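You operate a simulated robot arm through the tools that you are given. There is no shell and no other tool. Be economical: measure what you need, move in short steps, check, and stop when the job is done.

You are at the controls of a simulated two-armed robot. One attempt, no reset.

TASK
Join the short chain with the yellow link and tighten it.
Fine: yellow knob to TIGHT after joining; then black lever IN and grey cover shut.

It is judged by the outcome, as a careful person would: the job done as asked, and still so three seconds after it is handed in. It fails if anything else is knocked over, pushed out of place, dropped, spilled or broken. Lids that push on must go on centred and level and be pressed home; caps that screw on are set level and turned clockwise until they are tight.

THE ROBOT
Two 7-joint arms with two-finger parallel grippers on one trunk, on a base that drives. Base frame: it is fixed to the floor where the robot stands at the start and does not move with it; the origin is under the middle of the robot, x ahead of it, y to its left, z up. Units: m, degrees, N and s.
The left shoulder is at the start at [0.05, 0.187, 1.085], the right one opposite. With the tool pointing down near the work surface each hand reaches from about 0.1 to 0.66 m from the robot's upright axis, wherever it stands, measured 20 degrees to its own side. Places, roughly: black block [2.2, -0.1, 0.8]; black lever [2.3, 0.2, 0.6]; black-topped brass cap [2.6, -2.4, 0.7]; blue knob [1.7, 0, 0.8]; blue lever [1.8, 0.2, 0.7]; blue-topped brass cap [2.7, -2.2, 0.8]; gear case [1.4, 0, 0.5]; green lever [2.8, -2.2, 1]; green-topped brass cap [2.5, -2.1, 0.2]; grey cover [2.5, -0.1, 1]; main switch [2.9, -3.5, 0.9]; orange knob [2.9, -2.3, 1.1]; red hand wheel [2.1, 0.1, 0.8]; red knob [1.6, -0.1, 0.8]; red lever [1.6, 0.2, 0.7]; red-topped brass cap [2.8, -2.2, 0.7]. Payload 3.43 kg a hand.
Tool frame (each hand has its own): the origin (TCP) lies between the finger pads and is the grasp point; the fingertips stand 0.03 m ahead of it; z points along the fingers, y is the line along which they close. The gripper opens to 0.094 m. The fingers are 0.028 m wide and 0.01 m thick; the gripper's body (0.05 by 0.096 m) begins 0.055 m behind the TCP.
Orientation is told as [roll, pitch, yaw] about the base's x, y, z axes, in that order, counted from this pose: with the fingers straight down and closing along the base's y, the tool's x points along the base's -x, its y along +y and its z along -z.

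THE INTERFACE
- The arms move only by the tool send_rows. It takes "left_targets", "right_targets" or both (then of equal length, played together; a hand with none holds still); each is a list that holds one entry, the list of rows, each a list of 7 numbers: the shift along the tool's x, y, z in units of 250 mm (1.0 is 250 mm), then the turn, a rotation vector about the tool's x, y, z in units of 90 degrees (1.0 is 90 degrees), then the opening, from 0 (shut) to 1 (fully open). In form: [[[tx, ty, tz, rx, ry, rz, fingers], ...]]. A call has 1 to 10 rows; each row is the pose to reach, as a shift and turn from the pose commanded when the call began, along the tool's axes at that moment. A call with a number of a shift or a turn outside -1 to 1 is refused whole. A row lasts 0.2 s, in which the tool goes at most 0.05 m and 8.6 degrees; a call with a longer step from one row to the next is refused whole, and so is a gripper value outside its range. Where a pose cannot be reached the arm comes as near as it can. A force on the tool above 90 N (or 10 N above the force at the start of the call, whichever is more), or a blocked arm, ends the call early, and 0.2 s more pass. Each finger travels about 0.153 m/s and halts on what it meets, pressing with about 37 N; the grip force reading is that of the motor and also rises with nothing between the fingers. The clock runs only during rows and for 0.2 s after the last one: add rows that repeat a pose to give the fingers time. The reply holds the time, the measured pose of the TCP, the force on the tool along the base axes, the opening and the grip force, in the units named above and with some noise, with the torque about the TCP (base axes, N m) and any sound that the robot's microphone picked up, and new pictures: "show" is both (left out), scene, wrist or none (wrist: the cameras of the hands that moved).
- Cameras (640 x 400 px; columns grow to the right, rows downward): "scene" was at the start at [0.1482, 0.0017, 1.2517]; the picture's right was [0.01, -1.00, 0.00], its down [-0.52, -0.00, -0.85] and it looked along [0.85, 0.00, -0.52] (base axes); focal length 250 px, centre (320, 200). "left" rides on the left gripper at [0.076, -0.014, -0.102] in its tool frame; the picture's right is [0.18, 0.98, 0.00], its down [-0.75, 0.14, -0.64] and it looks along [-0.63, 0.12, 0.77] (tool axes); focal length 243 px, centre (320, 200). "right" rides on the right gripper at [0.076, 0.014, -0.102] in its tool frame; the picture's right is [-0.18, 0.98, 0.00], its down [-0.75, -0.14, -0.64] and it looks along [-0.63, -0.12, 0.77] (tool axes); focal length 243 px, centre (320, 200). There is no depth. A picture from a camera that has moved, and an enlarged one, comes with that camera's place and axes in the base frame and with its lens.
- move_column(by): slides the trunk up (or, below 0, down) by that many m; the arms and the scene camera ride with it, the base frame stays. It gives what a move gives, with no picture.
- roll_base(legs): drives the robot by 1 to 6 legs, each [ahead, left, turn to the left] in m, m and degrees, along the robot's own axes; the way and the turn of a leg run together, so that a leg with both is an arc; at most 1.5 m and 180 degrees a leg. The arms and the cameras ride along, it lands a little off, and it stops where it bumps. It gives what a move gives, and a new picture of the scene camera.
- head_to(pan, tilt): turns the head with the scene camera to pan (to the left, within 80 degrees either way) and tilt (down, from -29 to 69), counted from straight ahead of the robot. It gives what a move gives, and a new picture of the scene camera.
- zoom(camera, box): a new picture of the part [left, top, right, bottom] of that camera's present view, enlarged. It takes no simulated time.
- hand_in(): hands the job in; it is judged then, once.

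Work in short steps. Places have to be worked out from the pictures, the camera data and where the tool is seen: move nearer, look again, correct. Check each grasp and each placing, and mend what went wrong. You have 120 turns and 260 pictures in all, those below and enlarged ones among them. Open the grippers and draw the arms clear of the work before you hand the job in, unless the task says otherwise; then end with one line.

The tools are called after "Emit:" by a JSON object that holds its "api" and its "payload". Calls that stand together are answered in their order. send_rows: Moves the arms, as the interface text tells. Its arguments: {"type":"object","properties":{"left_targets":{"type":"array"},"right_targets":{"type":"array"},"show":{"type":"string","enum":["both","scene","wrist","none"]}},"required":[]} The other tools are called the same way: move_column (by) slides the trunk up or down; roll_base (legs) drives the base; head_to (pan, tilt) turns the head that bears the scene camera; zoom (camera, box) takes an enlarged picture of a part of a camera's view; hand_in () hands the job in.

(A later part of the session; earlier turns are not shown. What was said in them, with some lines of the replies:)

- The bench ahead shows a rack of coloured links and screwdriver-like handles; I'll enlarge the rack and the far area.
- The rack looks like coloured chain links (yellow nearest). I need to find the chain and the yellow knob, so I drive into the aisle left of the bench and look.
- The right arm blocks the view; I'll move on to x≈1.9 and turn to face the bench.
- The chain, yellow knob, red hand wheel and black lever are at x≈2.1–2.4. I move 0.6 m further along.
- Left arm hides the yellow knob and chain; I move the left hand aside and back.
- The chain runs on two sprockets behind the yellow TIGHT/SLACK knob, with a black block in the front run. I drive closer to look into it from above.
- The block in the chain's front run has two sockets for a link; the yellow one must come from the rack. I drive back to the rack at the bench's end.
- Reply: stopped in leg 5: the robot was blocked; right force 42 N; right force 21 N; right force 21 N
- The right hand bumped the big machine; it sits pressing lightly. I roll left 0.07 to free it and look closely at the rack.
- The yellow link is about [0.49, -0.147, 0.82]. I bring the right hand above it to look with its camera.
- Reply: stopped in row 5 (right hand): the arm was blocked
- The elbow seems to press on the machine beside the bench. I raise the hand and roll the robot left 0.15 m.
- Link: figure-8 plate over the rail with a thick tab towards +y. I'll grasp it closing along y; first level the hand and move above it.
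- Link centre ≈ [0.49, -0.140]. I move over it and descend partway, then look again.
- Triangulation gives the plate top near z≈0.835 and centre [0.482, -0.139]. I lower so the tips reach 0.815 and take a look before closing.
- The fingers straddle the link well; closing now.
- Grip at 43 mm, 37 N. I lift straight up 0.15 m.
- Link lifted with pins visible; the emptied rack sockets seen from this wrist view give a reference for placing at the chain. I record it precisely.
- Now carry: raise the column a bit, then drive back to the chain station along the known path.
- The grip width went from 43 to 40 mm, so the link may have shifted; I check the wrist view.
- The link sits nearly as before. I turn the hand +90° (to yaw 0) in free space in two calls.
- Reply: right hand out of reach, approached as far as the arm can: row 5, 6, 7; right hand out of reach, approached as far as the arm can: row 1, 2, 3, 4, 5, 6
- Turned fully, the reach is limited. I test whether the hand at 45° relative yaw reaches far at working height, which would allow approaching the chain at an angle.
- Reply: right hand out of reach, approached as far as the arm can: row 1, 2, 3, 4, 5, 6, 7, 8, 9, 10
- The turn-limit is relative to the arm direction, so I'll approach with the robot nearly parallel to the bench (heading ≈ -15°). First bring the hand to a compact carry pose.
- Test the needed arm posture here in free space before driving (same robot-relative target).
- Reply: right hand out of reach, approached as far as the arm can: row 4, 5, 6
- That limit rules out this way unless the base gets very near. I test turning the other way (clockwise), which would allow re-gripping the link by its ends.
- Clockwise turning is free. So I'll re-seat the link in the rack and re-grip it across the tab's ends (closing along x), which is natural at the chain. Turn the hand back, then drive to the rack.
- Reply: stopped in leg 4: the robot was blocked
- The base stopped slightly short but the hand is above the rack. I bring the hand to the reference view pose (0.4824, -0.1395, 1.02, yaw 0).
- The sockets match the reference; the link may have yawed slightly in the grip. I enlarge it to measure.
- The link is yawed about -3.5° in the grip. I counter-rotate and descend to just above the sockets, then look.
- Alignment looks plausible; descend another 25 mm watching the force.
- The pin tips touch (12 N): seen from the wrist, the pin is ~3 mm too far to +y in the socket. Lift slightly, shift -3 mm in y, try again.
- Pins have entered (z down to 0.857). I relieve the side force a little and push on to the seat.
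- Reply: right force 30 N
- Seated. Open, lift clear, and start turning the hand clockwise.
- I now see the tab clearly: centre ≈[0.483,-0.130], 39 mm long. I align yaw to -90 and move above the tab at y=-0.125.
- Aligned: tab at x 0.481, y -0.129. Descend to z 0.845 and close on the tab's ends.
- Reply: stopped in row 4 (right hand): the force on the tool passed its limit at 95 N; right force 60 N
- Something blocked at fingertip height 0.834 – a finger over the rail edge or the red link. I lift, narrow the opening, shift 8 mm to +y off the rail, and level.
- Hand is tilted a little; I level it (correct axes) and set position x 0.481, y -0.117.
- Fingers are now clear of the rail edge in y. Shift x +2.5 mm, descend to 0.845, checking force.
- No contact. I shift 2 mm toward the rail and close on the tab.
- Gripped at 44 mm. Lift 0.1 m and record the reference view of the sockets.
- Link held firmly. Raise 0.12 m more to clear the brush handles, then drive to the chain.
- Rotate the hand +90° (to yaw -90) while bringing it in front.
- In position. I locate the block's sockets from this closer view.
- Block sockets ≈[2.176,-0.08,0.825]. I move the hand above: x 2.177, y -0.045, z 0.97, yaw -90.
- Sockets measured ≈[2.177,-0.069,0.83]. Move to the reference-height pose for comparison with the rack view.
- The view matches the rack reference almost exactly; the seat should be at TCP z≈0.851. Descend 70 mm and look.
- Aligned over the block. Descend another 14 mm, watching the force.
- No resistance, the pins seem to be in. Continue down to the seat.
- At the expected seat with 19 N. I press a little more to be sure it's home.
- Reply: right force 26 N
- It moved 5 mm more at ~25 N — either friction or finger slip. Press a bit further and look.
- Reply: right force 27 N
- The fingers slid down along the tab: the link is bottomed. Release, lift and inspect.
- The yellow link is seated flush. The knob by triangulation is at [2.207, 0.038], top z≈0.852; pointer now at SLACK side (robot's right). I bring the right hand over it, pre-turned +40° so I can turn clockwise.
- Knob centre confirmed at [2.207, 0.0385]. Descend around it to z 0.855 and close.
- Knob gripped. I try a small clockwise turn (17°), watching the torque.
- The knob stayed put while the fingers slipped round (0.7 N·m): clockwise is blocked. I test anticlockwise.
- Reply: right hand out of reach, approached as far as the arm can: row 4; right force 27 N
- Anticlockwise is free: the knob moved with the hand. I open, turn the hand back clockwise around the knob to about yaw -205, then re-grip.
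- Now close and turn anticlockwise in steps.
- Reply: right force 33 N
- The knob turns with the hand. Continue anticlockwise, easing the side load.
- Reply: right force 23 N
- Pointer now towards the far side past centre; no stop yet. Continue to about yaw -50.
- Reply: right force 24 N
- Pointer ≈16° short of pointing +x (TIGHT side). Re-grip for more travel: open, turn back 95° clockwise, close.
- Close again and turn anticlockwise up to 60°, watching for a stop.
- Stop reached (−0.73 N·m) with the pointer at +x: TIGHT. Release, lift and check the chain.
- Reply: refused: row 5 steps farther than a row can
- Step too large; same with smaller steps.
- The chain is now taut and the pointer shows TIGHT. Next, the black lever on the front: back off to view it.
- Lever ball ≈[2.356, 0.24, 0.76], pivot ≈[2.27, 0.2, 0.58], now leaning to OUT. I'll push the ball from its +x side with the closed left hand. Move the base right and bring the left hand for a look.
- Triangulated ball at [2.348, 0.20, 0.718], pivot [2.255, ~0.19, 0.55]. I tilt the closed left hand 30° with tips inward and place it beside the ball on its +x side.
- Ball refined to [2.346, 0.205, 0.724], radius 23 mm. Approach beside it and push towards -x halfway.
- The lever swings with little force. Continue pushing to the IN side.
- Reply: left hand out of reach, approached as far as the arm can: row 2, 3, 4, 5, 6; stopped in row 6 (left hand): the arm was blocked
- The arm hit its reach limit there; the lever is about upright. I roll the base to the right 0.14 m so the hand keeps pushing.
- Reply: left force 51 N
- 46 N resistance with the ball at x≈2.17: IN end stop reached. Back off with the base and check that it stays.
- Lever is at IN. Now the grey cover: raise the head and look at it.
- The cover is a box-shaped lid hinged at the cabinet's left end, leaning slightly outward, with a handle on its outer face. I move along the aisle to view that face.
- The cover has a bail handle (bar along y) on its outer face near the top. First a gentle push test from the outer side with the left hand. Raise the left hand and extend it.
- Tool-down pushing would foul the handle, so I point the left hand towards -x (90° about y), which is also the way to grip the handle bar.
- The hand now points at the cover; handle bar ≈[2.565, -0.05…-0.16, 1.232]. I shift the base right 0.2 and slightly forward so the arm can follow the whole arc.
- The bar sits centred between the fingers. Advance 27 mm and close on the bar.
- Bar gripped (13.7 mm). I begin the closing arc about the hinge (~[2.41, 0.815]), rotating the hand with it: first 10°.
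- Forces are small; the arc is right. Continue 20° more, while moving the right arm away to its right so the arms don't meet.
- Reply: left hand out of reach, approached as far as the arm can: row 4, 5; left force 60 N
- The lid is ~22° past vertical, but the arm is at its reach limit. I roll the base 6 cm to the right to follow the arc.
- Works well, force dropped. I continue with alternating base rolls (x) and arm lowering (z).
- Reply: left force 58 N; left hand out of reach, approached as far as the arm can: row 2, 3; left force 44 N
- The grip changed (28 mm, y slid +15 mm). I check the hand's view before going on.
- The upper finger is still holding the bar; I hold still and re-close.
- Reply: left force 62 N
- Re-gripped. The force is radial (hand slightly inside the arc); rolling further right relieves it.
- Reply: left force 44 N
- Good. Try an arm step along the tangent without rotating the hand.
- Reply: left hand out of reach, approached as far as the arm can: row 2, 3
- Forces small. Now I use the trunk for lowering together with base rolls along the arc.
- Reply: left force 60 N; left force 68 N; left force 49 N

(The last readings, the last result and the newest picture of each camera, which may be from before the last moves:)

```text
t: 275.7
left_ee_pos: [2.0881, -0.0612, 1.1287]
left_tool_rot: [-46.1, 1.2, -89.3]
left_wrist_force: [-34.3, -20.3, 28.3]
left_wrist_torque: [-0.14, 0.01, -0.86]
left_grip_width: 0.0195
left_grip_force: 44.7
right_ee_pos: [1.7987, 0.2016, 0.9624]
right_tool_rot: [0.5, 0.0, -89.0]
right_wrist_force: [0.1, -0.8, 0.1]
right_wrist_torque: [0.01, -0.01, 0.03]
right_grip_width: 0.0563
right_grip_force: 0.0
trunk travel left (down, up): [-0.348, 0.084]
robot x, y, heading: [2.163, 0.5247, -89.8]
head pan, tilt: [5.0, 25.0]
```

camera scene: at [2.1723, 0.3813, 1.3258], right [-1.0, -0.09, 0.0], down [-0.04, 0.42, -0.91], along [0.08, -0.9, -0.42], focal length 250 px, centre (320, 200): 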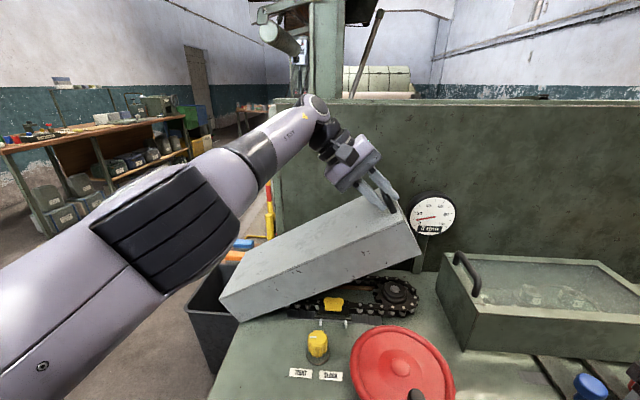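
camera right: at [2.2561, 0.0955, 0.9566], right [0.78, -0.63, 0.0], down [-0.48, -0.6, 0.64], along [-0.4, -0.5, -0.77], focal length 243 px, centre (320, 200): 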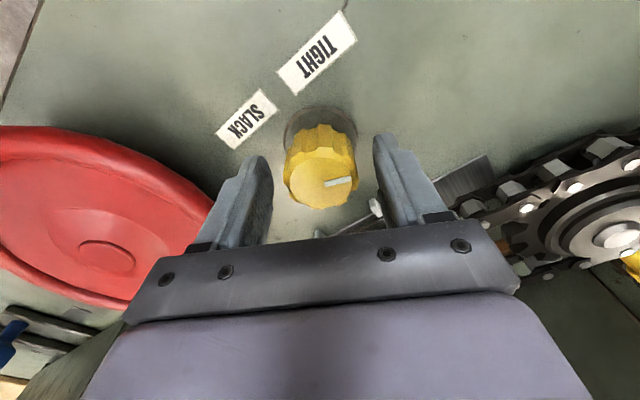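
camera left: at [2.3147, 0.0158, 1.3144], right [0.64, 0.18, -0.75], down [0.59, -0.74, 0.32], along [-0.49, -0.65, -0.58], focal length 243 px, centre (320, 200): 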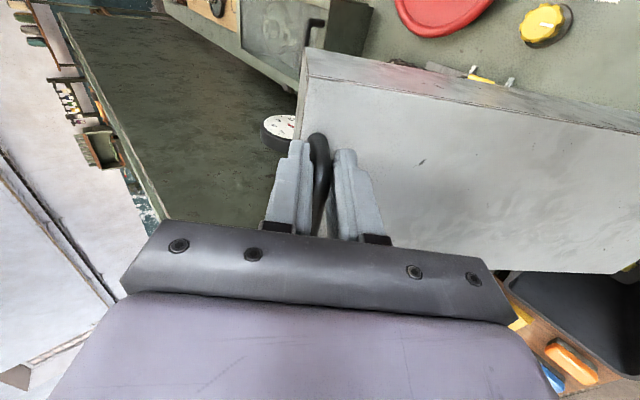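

Going well. The right hand must be raised before further lowering; at the same time the left moves 4 cm along the tangent.

Emit:
{"api": "send_rows", "payload": {"left_targets": [[[0, 0, 0.05, 0, 0, 0, 0], [0, 0.002, 0.1, 0, 0, 0, 0], [0, 0.004, 0.16, 0, 0, 0, 0], [0, 0.004, 0.16, 0, 0, 0, 0], [0, 0.004, 0.16, 0, 0, 0, 0]]], "right_targets": [[[0.1, 0, -0.15, 0, 0, 0, 0.6], [0.2, 0, -0.3, 0, 0, 0, 0.6], [0.3, 0, -0.45, 0, 0, 0, 0.6], [0.4, 0, -0.6, 0, 0, 0, 0.6], [0.5, 0, -0.75, 0, 0, 0, 0.6]]], "show": "scene"}}

```text
t: 276.9
left_ee_pos: [2.0637, -0.0601, 1.0982]
left_tool_rot: [-46.2, 1.2, -88.8]
left_wrist_force: [-38.9, -22.3, 26.7]
left_wrist_torque: [-1.19, 0.15, 0.24]
left_grip_width: 0.021
left_grip_force: 45.4
left hand out of reach, approached as far as the arm can: row 3, 4
right_ee_pos: [1.7958, 0.3274, 1.1498]
right_tool_rot: [0.4, 0.1, -88.8]
right_wrist_force: [-1.1, -1.2, -1.2]
right_wrist_torque: [0.0, -0.01, -0.01]
right_grip_width: 0.0563
right_grip_force: 0.0
trunk travel left (down, up): [-0.348, 0.084]
robot x, y, heading: [2.1632, 0.5263, -90.1]
head pan, tilt: [5.0, 25.0]
camera scene: at [2.1679, 0.3807, 1.3101], right [-1.0, -0.09, 0.0], down [-0.03, 0.42, -0.91], along [0.08, -0.9, -0.42], focal length 250 px, centre (320, 200)
```

scene: 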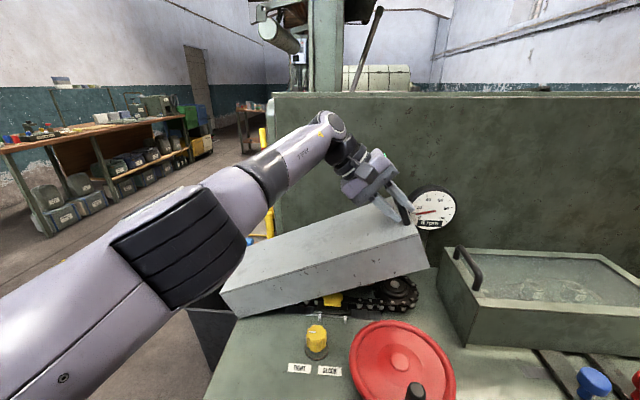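

Lid about 60° over. Continue: base and trunk in small alternating steps.

Emit:
{"api": "roll_base", "payload": {"legs": [[0, -0.025, 0]]}}

Emit:
{"api": "move_column", "payload": {"by": -0.03}}

Emit:
{"api": "roll_base", "payload": {"legs": [[0, -0.025, 0]]}}

Emit:
{"api": "move_column", "payload": {"by": -0.03}}

```text
t: 277.8
left_ee_pos: [2.0537, -0.0598, 1.0882]
left_tool_rot: [-44.7, 2.3, -88.7]
left_wrist_force: [25.1, 14.3, -22.8]
left_wrist_torque: [0.1, -1.48, -0.18]
left_grip_width: 0.021
left_grip_force: 45.0
right_ee_pos: [1.7775, 0.3262, 1.1508]
right_tool_rot: [0.0, 0.0, -88.8]
right_wrist_force: [-0.1, -0.5, 0.0]
right_wrist_torque: [-0.02, 0.02, 0.01]
right_grip_width: 0.0565
right_grip_force: 0.1
trunk travel left (down, up): [-0.348, 0.084]
robot x, y, heading: [2.1381, 0.53, -90.0]
head pan, tilt: [5.0, 25.0]
camera scene: at [2.1506, 0.3808, 1.3096], right [-1.0, -0.09, 0.0], down [-0.04, 0.42, -0.91], along [0.08, -0.9, -0.42], focal length 250 px, centre (320, 200)
```

scene: 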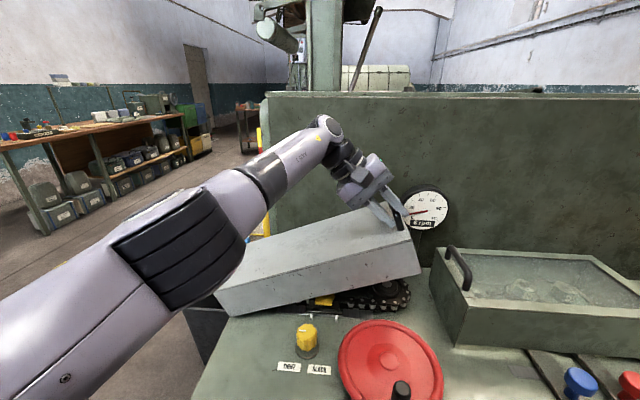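

```text
t: 278.6
left_ee_pos: [2.0393, -0.0581, 1.065]
left_tool_rot: [-45.6, 1.7, -88.9]
left_wrist_force: [-49.6, -25.4, 26.2]
left_wrist_torque: [-0.37, 0.38, -0.52]
left_grip_width: 0.0221
left_grip_force: 44.7
right_ee_pos: [1.7686, 0.3271, 1.1182]
right_tool_rot: [0.5, 0.0, -88.8]
right_wrist_force: [-0.9, 0.1, -0.7]
right_wrist_torque: [-0.02, -0.01, 0.06]
right_grip_width: 0.0563
right_grip_force: 0.0
trunk travel left (down, up): [-0.318, 0.114]
robot x, y, heading: [2.1409, 0.5288, -90.0]
head pan, tilt: [5.0, 25.0]
```

```text
t: 279.5
left_ee_pos: [2.0314, -0.059, 1.0542]
left_tool_rot: [-44.0, 2.7, -88.4]
left_wrist_force: [12.8, 16.9, -13.5]
left_wrist_torque: [0.48, -1.25, -0.53]
left_grip_width: 0.0219
left_grip_force: 44.7
right_ee_pos: [1.7515, 0.328, 1.1215]
right_tool_rot: [0.2, 0.0, -88.7]
right_wrist_force: [-0.4, 0.2, -0.3]
right_wrist_torque: [-0.02, -0.01, -0.02]
right_grip_width: 0.0564
right_grip_force: 0.1
trunk travel left (down, up): [-0.318, 0.114]
robot x, y, heading: [2.115, 0.5275, -89.5]
head pan, tilt: [5.0, 25.0]
camera scene: at [2.1247, 0.3821, 1.2799], right [-1.0, -0.09, 0.0], down [-0.04, 0.42, -0.91], along [0.08, -0.9, -0.42], focal length 250 px, centre (320, 200)
```

scene: 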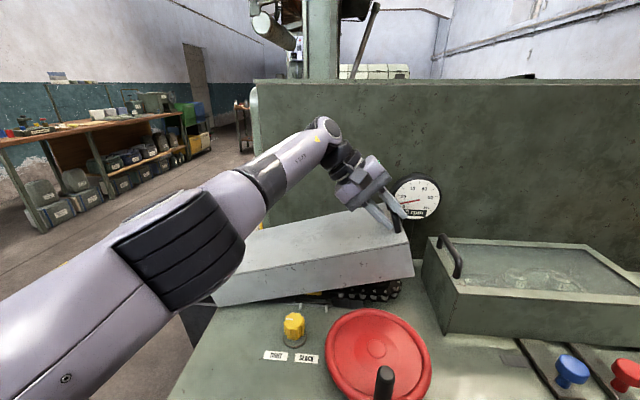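

```text
t: 280.2
left_ee_pos: [2.0188, -0.0559, 1.0298]
left_tool_rot: [-44.9, 2.3, -88.9]
left_wrist_force: [-46.3, -17.0, 18.3]
left_wrist_torque: [-0.56, 0.42, -0.48]
left_grip_width: 0.0207
left_grip_force: 44.9
right_ee_pos: [1.7455, 0.3274, 1.0899]
right_tool_rot: [0.5, -0.1, -88.8]
right_wrist_force: [-0.1, 0.2, 0.3]
right_wrist_torque: [-0.02, -0.01, -0.01]
right_grip_width: 0.0564
right_grip_force: 0.0
trunk travel left (down, up): [-0.288, 0.144]
robot x, y, heading: [2.1135, 0.5279, -89.9]
head pan, tilt: [5.0, 25.0]
```

Continue the last part of the arc.

Emit:
{"api": "roll_base", "payload": {"legs": [[0, -0.022, 0]]}}

Emit:
{"api": "move_column", "payload": {"by": -0.035}}

Emit:
{"api": "roll_base", "payload": {"legs": [[0, -0.018, 0]]}}

Emit:
{"api": "move_column", "payload": {"by": -0.035}}

```text
t: 281.1
left_ee_pos: [2.0145, -0.0589, 1.0224]
left_tool_rot: [-43.5, 3.3, -88.3]
left_wrist_force: [14.0, 20.8, -12.3]
left_wrist_torque: [0.34, -1.05, -0.67]
left_grip_width: 0.0201
left_grip_force: 44.6
right_ee_pos: [1.7299, 0.3279, 1.0913]
right_tool_rot: [0.2, -0.1, -88.7]
right_wrist_force: [-0.9, 0.4, -0.2]
right_wrist_torque: [0.03, -0.02, 0.01]
right_grip_width: 0.0563
right_grip_force: 0.0
trunk travel left (down, up): [-0.288, 0.144]
robot x, y, heading: [2.0915, 0.5278, -89.7]
head pan, tilt: [5.0, 25.0]
camera scene: at [2.1034, 0.3827, 1.25], right [-1.0, -0.09, 0.0], down [-0.04, 0.42, -0.91], along [0.08, -0.9, -0.42], focal length 250 px, centre (320, 200)
```

scene: 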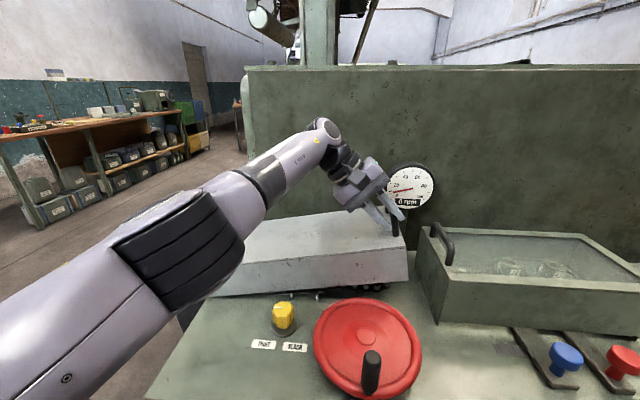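

```text
t: 281.9
left_ee_pos: [2.0138, -0.0591, 0.9866]
left_tool_rot: [-43.3, 3.3, -88.1]
left_wrist_force: [0.3, -0.4, -0.1]
left_wrist_torque: [-0.01, 0.0, 0.01]
left_grip_width: 0.0
left_grip_force: 32.8
right_ee_pos: [1.7293, 0.3273, 1.0538]
right_tool_rot: [0.2, 0.0, -88.5]
right_wrist_force: [-1.1, -0.5, -0.3]
right_wrist_torque: [0.01, 0.0, -0.03]
right_grip_width: 0.0565
right_grip_force: 0.1
trunk travel left (down, up): [-0.253, 0.179]
robot x, y, heading: [2.0932, 0.5319, -89.6]
head pan, tilt: [5.0, 25.0]
```

```text
t: 282.8
left_ee_pos: [1.9952, -0.0598, 0.9858]
left_tool_rot: [-43.5, 3.2, -88.3]
left_wrist_force: [-0.4, -0.5, 0.5]
left_wrist_torque: [0.03, -0.04, 0.01]
left_grip_width: 0.0001
left_grip_force: 32.9
right_ee_pos: [1.7108, 0.3267, 1.0546]
right_tool_rot: [0.2, 0.0, -88.7]
right_wrist_force: [-0.5, 0.2, 0.3]
right_wrist_torque: [0.01, -0.05, 0.0]
right_grip_width: 0.0564
right_grip_force: 0.1
trunk travel left (down, up): [-0.253, 0.179]
robot x, y, heading: [2.077, 0.5332, -90.1]
head pan, tilt: [5.0, 25.0]
camera scene: at [2.0843, 0.3815, 1.2151], right [-1.0, -0.09, 0.0], down [-0.04, 0.42, -0.91], along [0.08, -0.9, -0.42], focal length 250 px, centre (320, 200)
```

scene: 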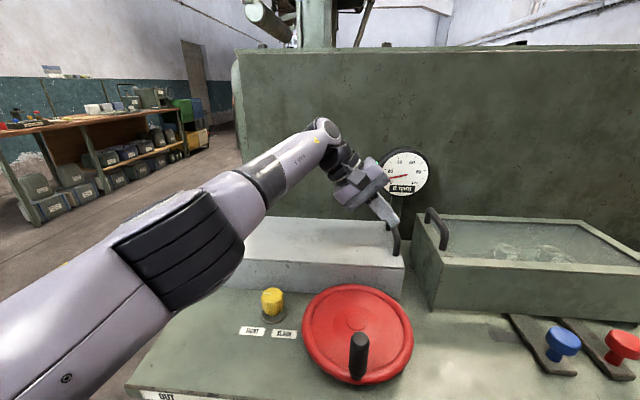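

```text
t: 283.6
left_ee_pos: [1.995, -0.0599, 0.95]
left_tool_rot: [-43.5, 3.2, -88.3]
left_wrist_force: [-0.4, -0.2, 0.4]
left_wrist_torque: [0.01, 0.02, 0.02]
left_grip_width: 0.0
left_grip_force: 32.9
right_ee_pos: [1.7116, 0.3269, 1.021]
right_tool_rot: [0.2, 0.0, -88.8]
right_wrist_force: [0.5, 0.0, 0.9]
right_wrist_torque: [0.02, -0.01, 0.0]
right_grip_width: 0.0567
right_grip_force: 0.1
trunk travel left (down, up): [-0.218, 0.214]
robot x, y, heading: [2.0736, 0.5309, -89.6]
head pan, tilt: [5.0, 25.0]
```

The bar slipped free near the end and the lid lies down; I check whether it's fully shut.

Emit:
{"api": "zoom", "payload": {"camera": "scene", "box": [160, 160, 460, 350]}}

Emit:
{"api": "zoom", "payload": {"camera": "left", "box": [0, 0, 640, 400]}}

```text
2.11 times, centred on (310, 255) of scene
camera zoom: at [2.0846, 0.3816, 1.1801], right [-1.0, -0.09, 0.0], down [-0.04, 0.42, -0.91], along [0.08, -0.9, -0.42], focal length 527 px, centre (341, 84)
```

zoom: 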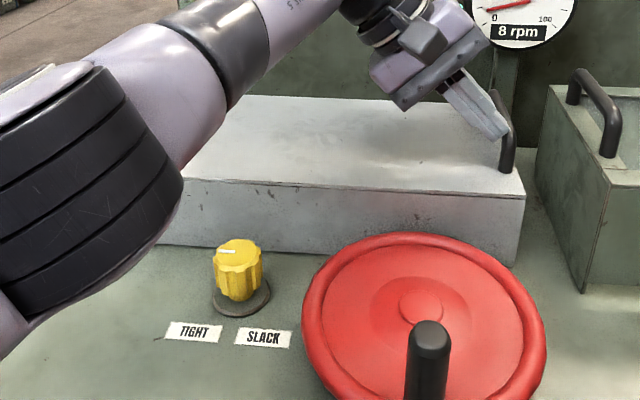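

```text
1.00 times, centred on (320, 200) of left (not enlarged: the box is as wide or as high as the picture)
camera zoom: at [2.0534, 0.0135, 1.0405], right [0.71, 0.24, -0.66], down [0.57, -0.76, 0.33], along [-0.42, -0.61, -0.67], focal length 243 px, centre (320, 200)
```

zoom: 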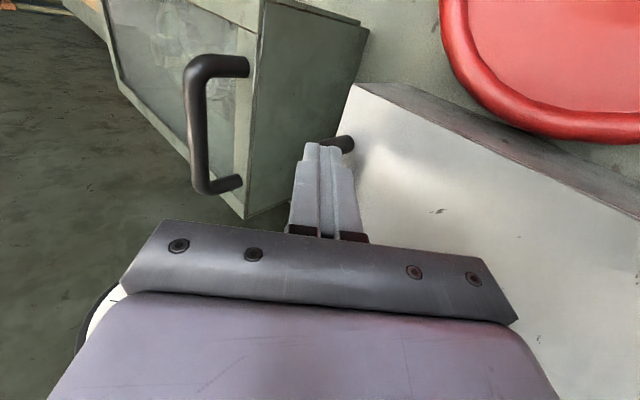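

The cover lies flush on the bench. I withdraw the left hand backwards along its axis, up and away.

Emit:
{"api": "send_rows", "payload": {"left_targets": [[[0, 0, -0.1, 0, 0, 0, 0], [0, 0, -0.2, 0, 0, 0, 0], [0, 0, -0.35, 0, 0, 0, 0], [0, 0, -0.5, 0, 0, 0, 0]]], "show": "scene"}}

```text
t: 284.6
left_ee_pos: [2.0831, -0.0607, 1.0418]
left_tool_rot: [-43.5, 3.2, -88.3]
left_wrist_force: [0.1, -0.4, 0.7]
left_wrist_torque: [-0.02, -0.03, 0.01]
left_grip_width: 0.0002
left_grip_force: 32.7
right_ee_pos: [1.7113, 0.3265, 1.0213]
right_tool_rot: [0.2, 0.0, -88.7]
right_wrist_force: [-0.2, 0.3, -0.4]
right_wrist_torque: [0.02, 0.03, 0.0]
right_grip_width: 0.0566
right_grip_force: 0.0
trunk travel left (down, up): [-0.218, 0.214]
robot x, y, heading: [2.0746, 0.5303, -89.6]
head pan, tilt: [5.0, 25.0]
camera scene: at [2.0847, 0.3816, 1.1801], right [-1.0, -0.09, 0.0], down [-0.04, 0.42, -0.91], along [0.08, -0.9, -0.42], focal length 250 px, centre (320, 200)
```

scene: 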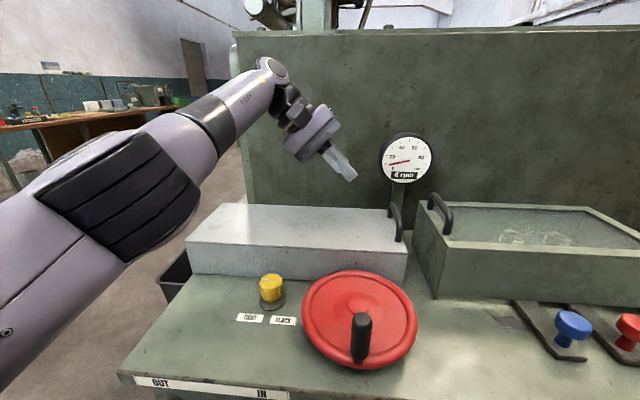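

The cover looks shut; I press it gently near its free end to be sure.

Emit:
{"api": "send_rows", "payload": {"left_targets": [[[0, 0.1, 0.105, 0, 0, 0, 0], [0, 0.2, 0.21, 0, 0, 0, 0], [0, 0.28, 0.296, 0, 0, 0, 0], [0, 0.32, 0.338, 0, 0, 0, 0], [0, 0.35, 0.37, 0, 0, 0, 0]]], "show": "none"}}

```text
t: 285.8
left_ee_pos: [2.0771, -0.0803, 0.9564]
left_tool_rot: [-43.5, 3.2, -88.4]
left_wrist_force: [-0.2, 0.7, 0.0]
left_wrist_torque: [-0.01, 0.03, 0.02]
left_grip_width: 0.0001
left_grip_force: 33.0
left hand out of reach, approached as far as the arm can: row 1, 2, 3, 4, 5
right_ee_pos: [1.7114, 0.3269, 1.0222]
right_tool_rot: [0.2, 0.0, -88.7]
right_wrist_force: [0.2, -0.2, -0.1]
right_wrist_torque: [-0.02, 0.02, 0.02]
right_grip_width: 0.0566
right_grip_force: 0.0
trunk travel left (down, up): [-0.218, 0.214]
robot x, y, heading: [2.0781, 0.5312, -89.9]
head pan, tilt: [5.0, 25.0]
```

Emit:
{"api": "move_column", "payload": {"by": -0.04}}

```text
t: 286.6
left_ee_pos: [2.0763, -0.081, 0.9182]
left_tool_rot: [-43.5, 3.2, -88.4]
left_wrist_force: [0.7, -1.4, 4.4]
left_wrist_torque: [-0.09, 0.05, -0.01]
left_grip_width: 0.0
left_grip_force: 32.9
right_ee_pos: [1.7108, 0.327, 0.9809]
right_tool_rot: [0.2, 0.0, -88.7]
right_wrist_force: [-0.1, 0.3, -0.1]
right_wrist_torque: [0.01, 0.01, 0.0]
right_grip_width: 0.0565
right_grip_force: 0.0
trunk travel left (down, up): [-0.178, 0.254]
robot x, y, heading: [2.0767, 0.5279, -89.7]
head pan, tilt: [5.0, 25.0]
```

The tips just touch the cover top (~4 N). A small extra press, then rise and back away.

Emit:
{"api": "move_column", "payload": {"by": -0.006}}

Emit:
{"api": "move_column", "payload": {"by": 0.2}}

Emit:
{"api": "roll_base", "payload": {"legs": [[-0.4, 0.15, 0]]}}

Emit:
{"api": "send_rows", "payload": {"left_targets": [[[0, 0, -0.1, 0, 0, 0, 0.3], [0, 0, -0.2, 0, 0, 0, 0.6], [0, 0, -0.2, 0, 0, 0, 1], [0, 0, -0.2, 0, 0, 0, 1]]], "right_targets": [[[0, 0, 0, 0, 0, 0, 1], [0, 0, 0, 0, 0, 0, 1], [0, 0, 0, 0, 0, 0, 1], [0, 0, 0, 0, 0, 0, 1]]], "show": "none"}}

Emit:
{"api": "head_to", "payload": {"pan": 0, "tilt": 40}}

```text
t: 287.1
left_ee_pos: [2.0764, -0.0795, 0.9176]
left_tool_rot: [-43.8, 2.8, -88.3]
left_wrist_force: [1.5, -8.4, 29.2]
left_wrist_torque: [-0.55, 0.34, 0.13]
left_grip_width: 0.0002
left_grip_force: 33.3
right_ee_pos: [1.7124, 0.3274, 0.9766]
right_tool_rot: [0.1, -0.2, -88.7]
right_wrist_force: [0.2, 0.6, 0.8]
right_wrist_torque: [0.03, -0.02, 0.03]
right_grip_width: 0.0565
right_grip_force: 0.0
trunk travel left (down, up): [-0.172, 0.26]
robot x, y, heading: [2.076, 0.5292, -89.6]
head pan, tilt: [5.0, 25.0]
```

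```text
t: 289.3
left_ee_pos: [2.0761, -0.08, 1.1115]
left_tool_rot: [-43.4, 3.3, -88.3]
left_wrist_force: [-0.1, -1.0, 0.0]
left_wrist_torque: [0.02, -0.01, 0.02]
left_grip_width: 0.0
left_grip_force: 32.9
right_ee_pos: [1.7108, 0.3272, 1.1746]
right_tool_rot: [0.2, 0.0, -88.7]
right_wrist_force: [0.0, -0.2, -0.5]
right_wrist_torque: [-0.01, -0.02, 0.0]
right_grip_width: 0.0566
right_grip_force: 0.0
trunk travel left (down, up): [-0.372, 0.06]
robot x, y, heading: [2.0769, 0.5328, -89.7]
head pan, tilt: [5.0, 25.0]
```

```text
t: 291.9
left_ee_pos: [2.2271, 0.3179, 1.1114]
left_tool_rot: [-43.4, 3.4, -88.1]
left_wrist_force: [-0.1, 1.0, 0.1]
left_wrist_torque: [0.01, 0.03, 0.02]
left_grip_width: 0.0
left_grip_force: 33.2
right_ee_pos: [1.8596, 0.7245, 1.1756]
right_tool_rot: [0.2, 0.0, -88.4]
right_wrist_force: [0.3, 1.3, 0.0]
right_wrist_torque: [-0.05, 0.01, 0.01]
right_grip_width: 0.0563
right_grip_force: 0.1
trunk travel left (down, up): [-0.372, 0.06]
robot x, y, heading: [2.2212, 0.9299, -89.5]
head pan, tilt: [5.0, 25.0]
camera scene: at [2.2327, 0.7804, 1.3342], right [-1.0, -0.1, 0.0], down [-0.04, 0.42, -0.91], along [0.09, -0.9, -0.42], focal length 250 px, centre (320, 200)
```

scene: 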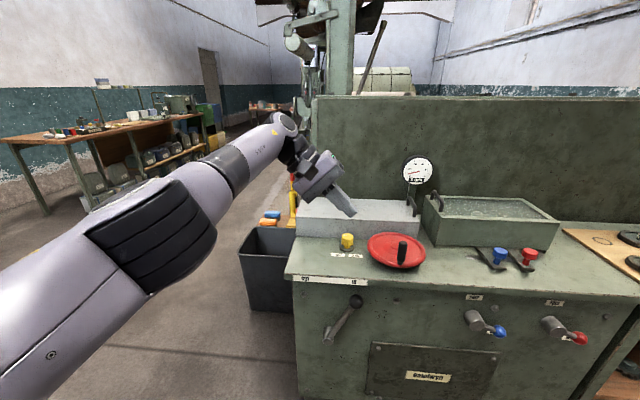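

```text
t: 292.9
left_ee_pos: [2.2605, 0.3182, 1.1472]
left_tool_rot: [-43.4, 3.3, -88.1]
left_wrist_force: [-0.4, 0.2, -0.2]
left_wrist_torque: [-0.01, -0.01, 0.04]
left_grip_width: 0.0941
left_grip_force: 0.0
right_ee_pos: [1.8597, 0.7224, 1.1746]
right_tool_rot: [0.2, 0.1, -88.4]
right_wrist_force: [0.2, -1.2, 0.7]
right_wrist_torque: [0.03, -0.03, 0.0]
right_grip_width: 0.0941
right_grip_force: 0.0
trunk travel left (down, up): [-0.372, 0.06]
robot x, y, heading: [2.2263, 0.929, -89.7]
head pan, tilt: [5.0, 25.0]
```

```text
t: 293.7
left_ee_pos: [2.2586, 0.3194, 1.1469]
left_tool_rot: [-43.4, 3.3, -88.0]
left_wrist_force: [-0.4, 0.8, 0.3]
left_wrist_torque: [0.01, 0.0, 0.0]
left_grip_width: 0.0942
left_grip_force: 0.1
right_ee_pos: [1.8594, 0.724, 1.1749]
right_tool_rot: [0.2, 0.0, -88.3]
right_wrist_force: [0.3, -0.4, -0.4]
right_wrist_torque: [0.02, 0.01, 0.03]
right_grip_width: 0.0939
right_grip_force: 0.2
trunk travel left (down, up): [-0.372, 0.06]
robot x, y, heading: [2.2228, 0.9307, -89.6]
head pan, tilt: [0.0, 40.0]
camera scene: at [2.2245, 0.7866, 1.3108], right [-1.0, -0.01, 0.0], down [-0.01, 0.64, -0.77], along [0.01, -0.77, -0.64], focal length 250 px, centre (320, 200)
```

scene: 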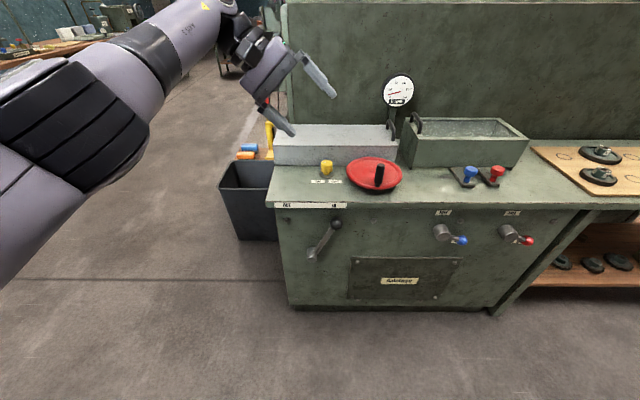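

Cover shut firm under 29 N. Final check of the knob, lever and cover.

Emit:
{"api": "zoom", "payload": {"camera": "scene", "box": [260, 100, 430, 270]}}

```text
2.35 times, centred on (345, 185) of scene
camera zoom: at [2.2245, 0.7866, 1.3108], right [-1.0, -0.01, 0.0], down [-0.01, 0.64, -0.77], along [0.01, -0.77, -0.64], focal length 590 px, centre (261, 235)
```

zoom: 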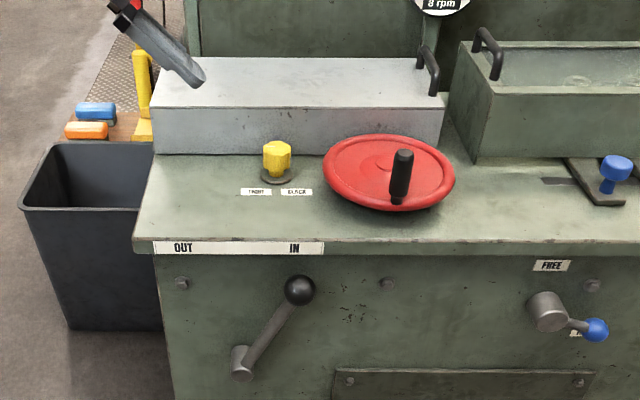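

Everything is as asked: the link is in, the knob is at TIGHT, the lever at IN and the cover shut. The arms are clear and the grippers open, so I hand the job in.

Emit:
{"api": "hand_in", "payload": {}}

```text
The job is handed in.
```

The short chain is joined with the yellow link and tightened, with the yellow knob at TIGHT, the black lever IN and the grey cover shut; the cover slipped from the gripper and dropped the last few degrees, but it sat flush and did not move when I pressed it with about 29 N.
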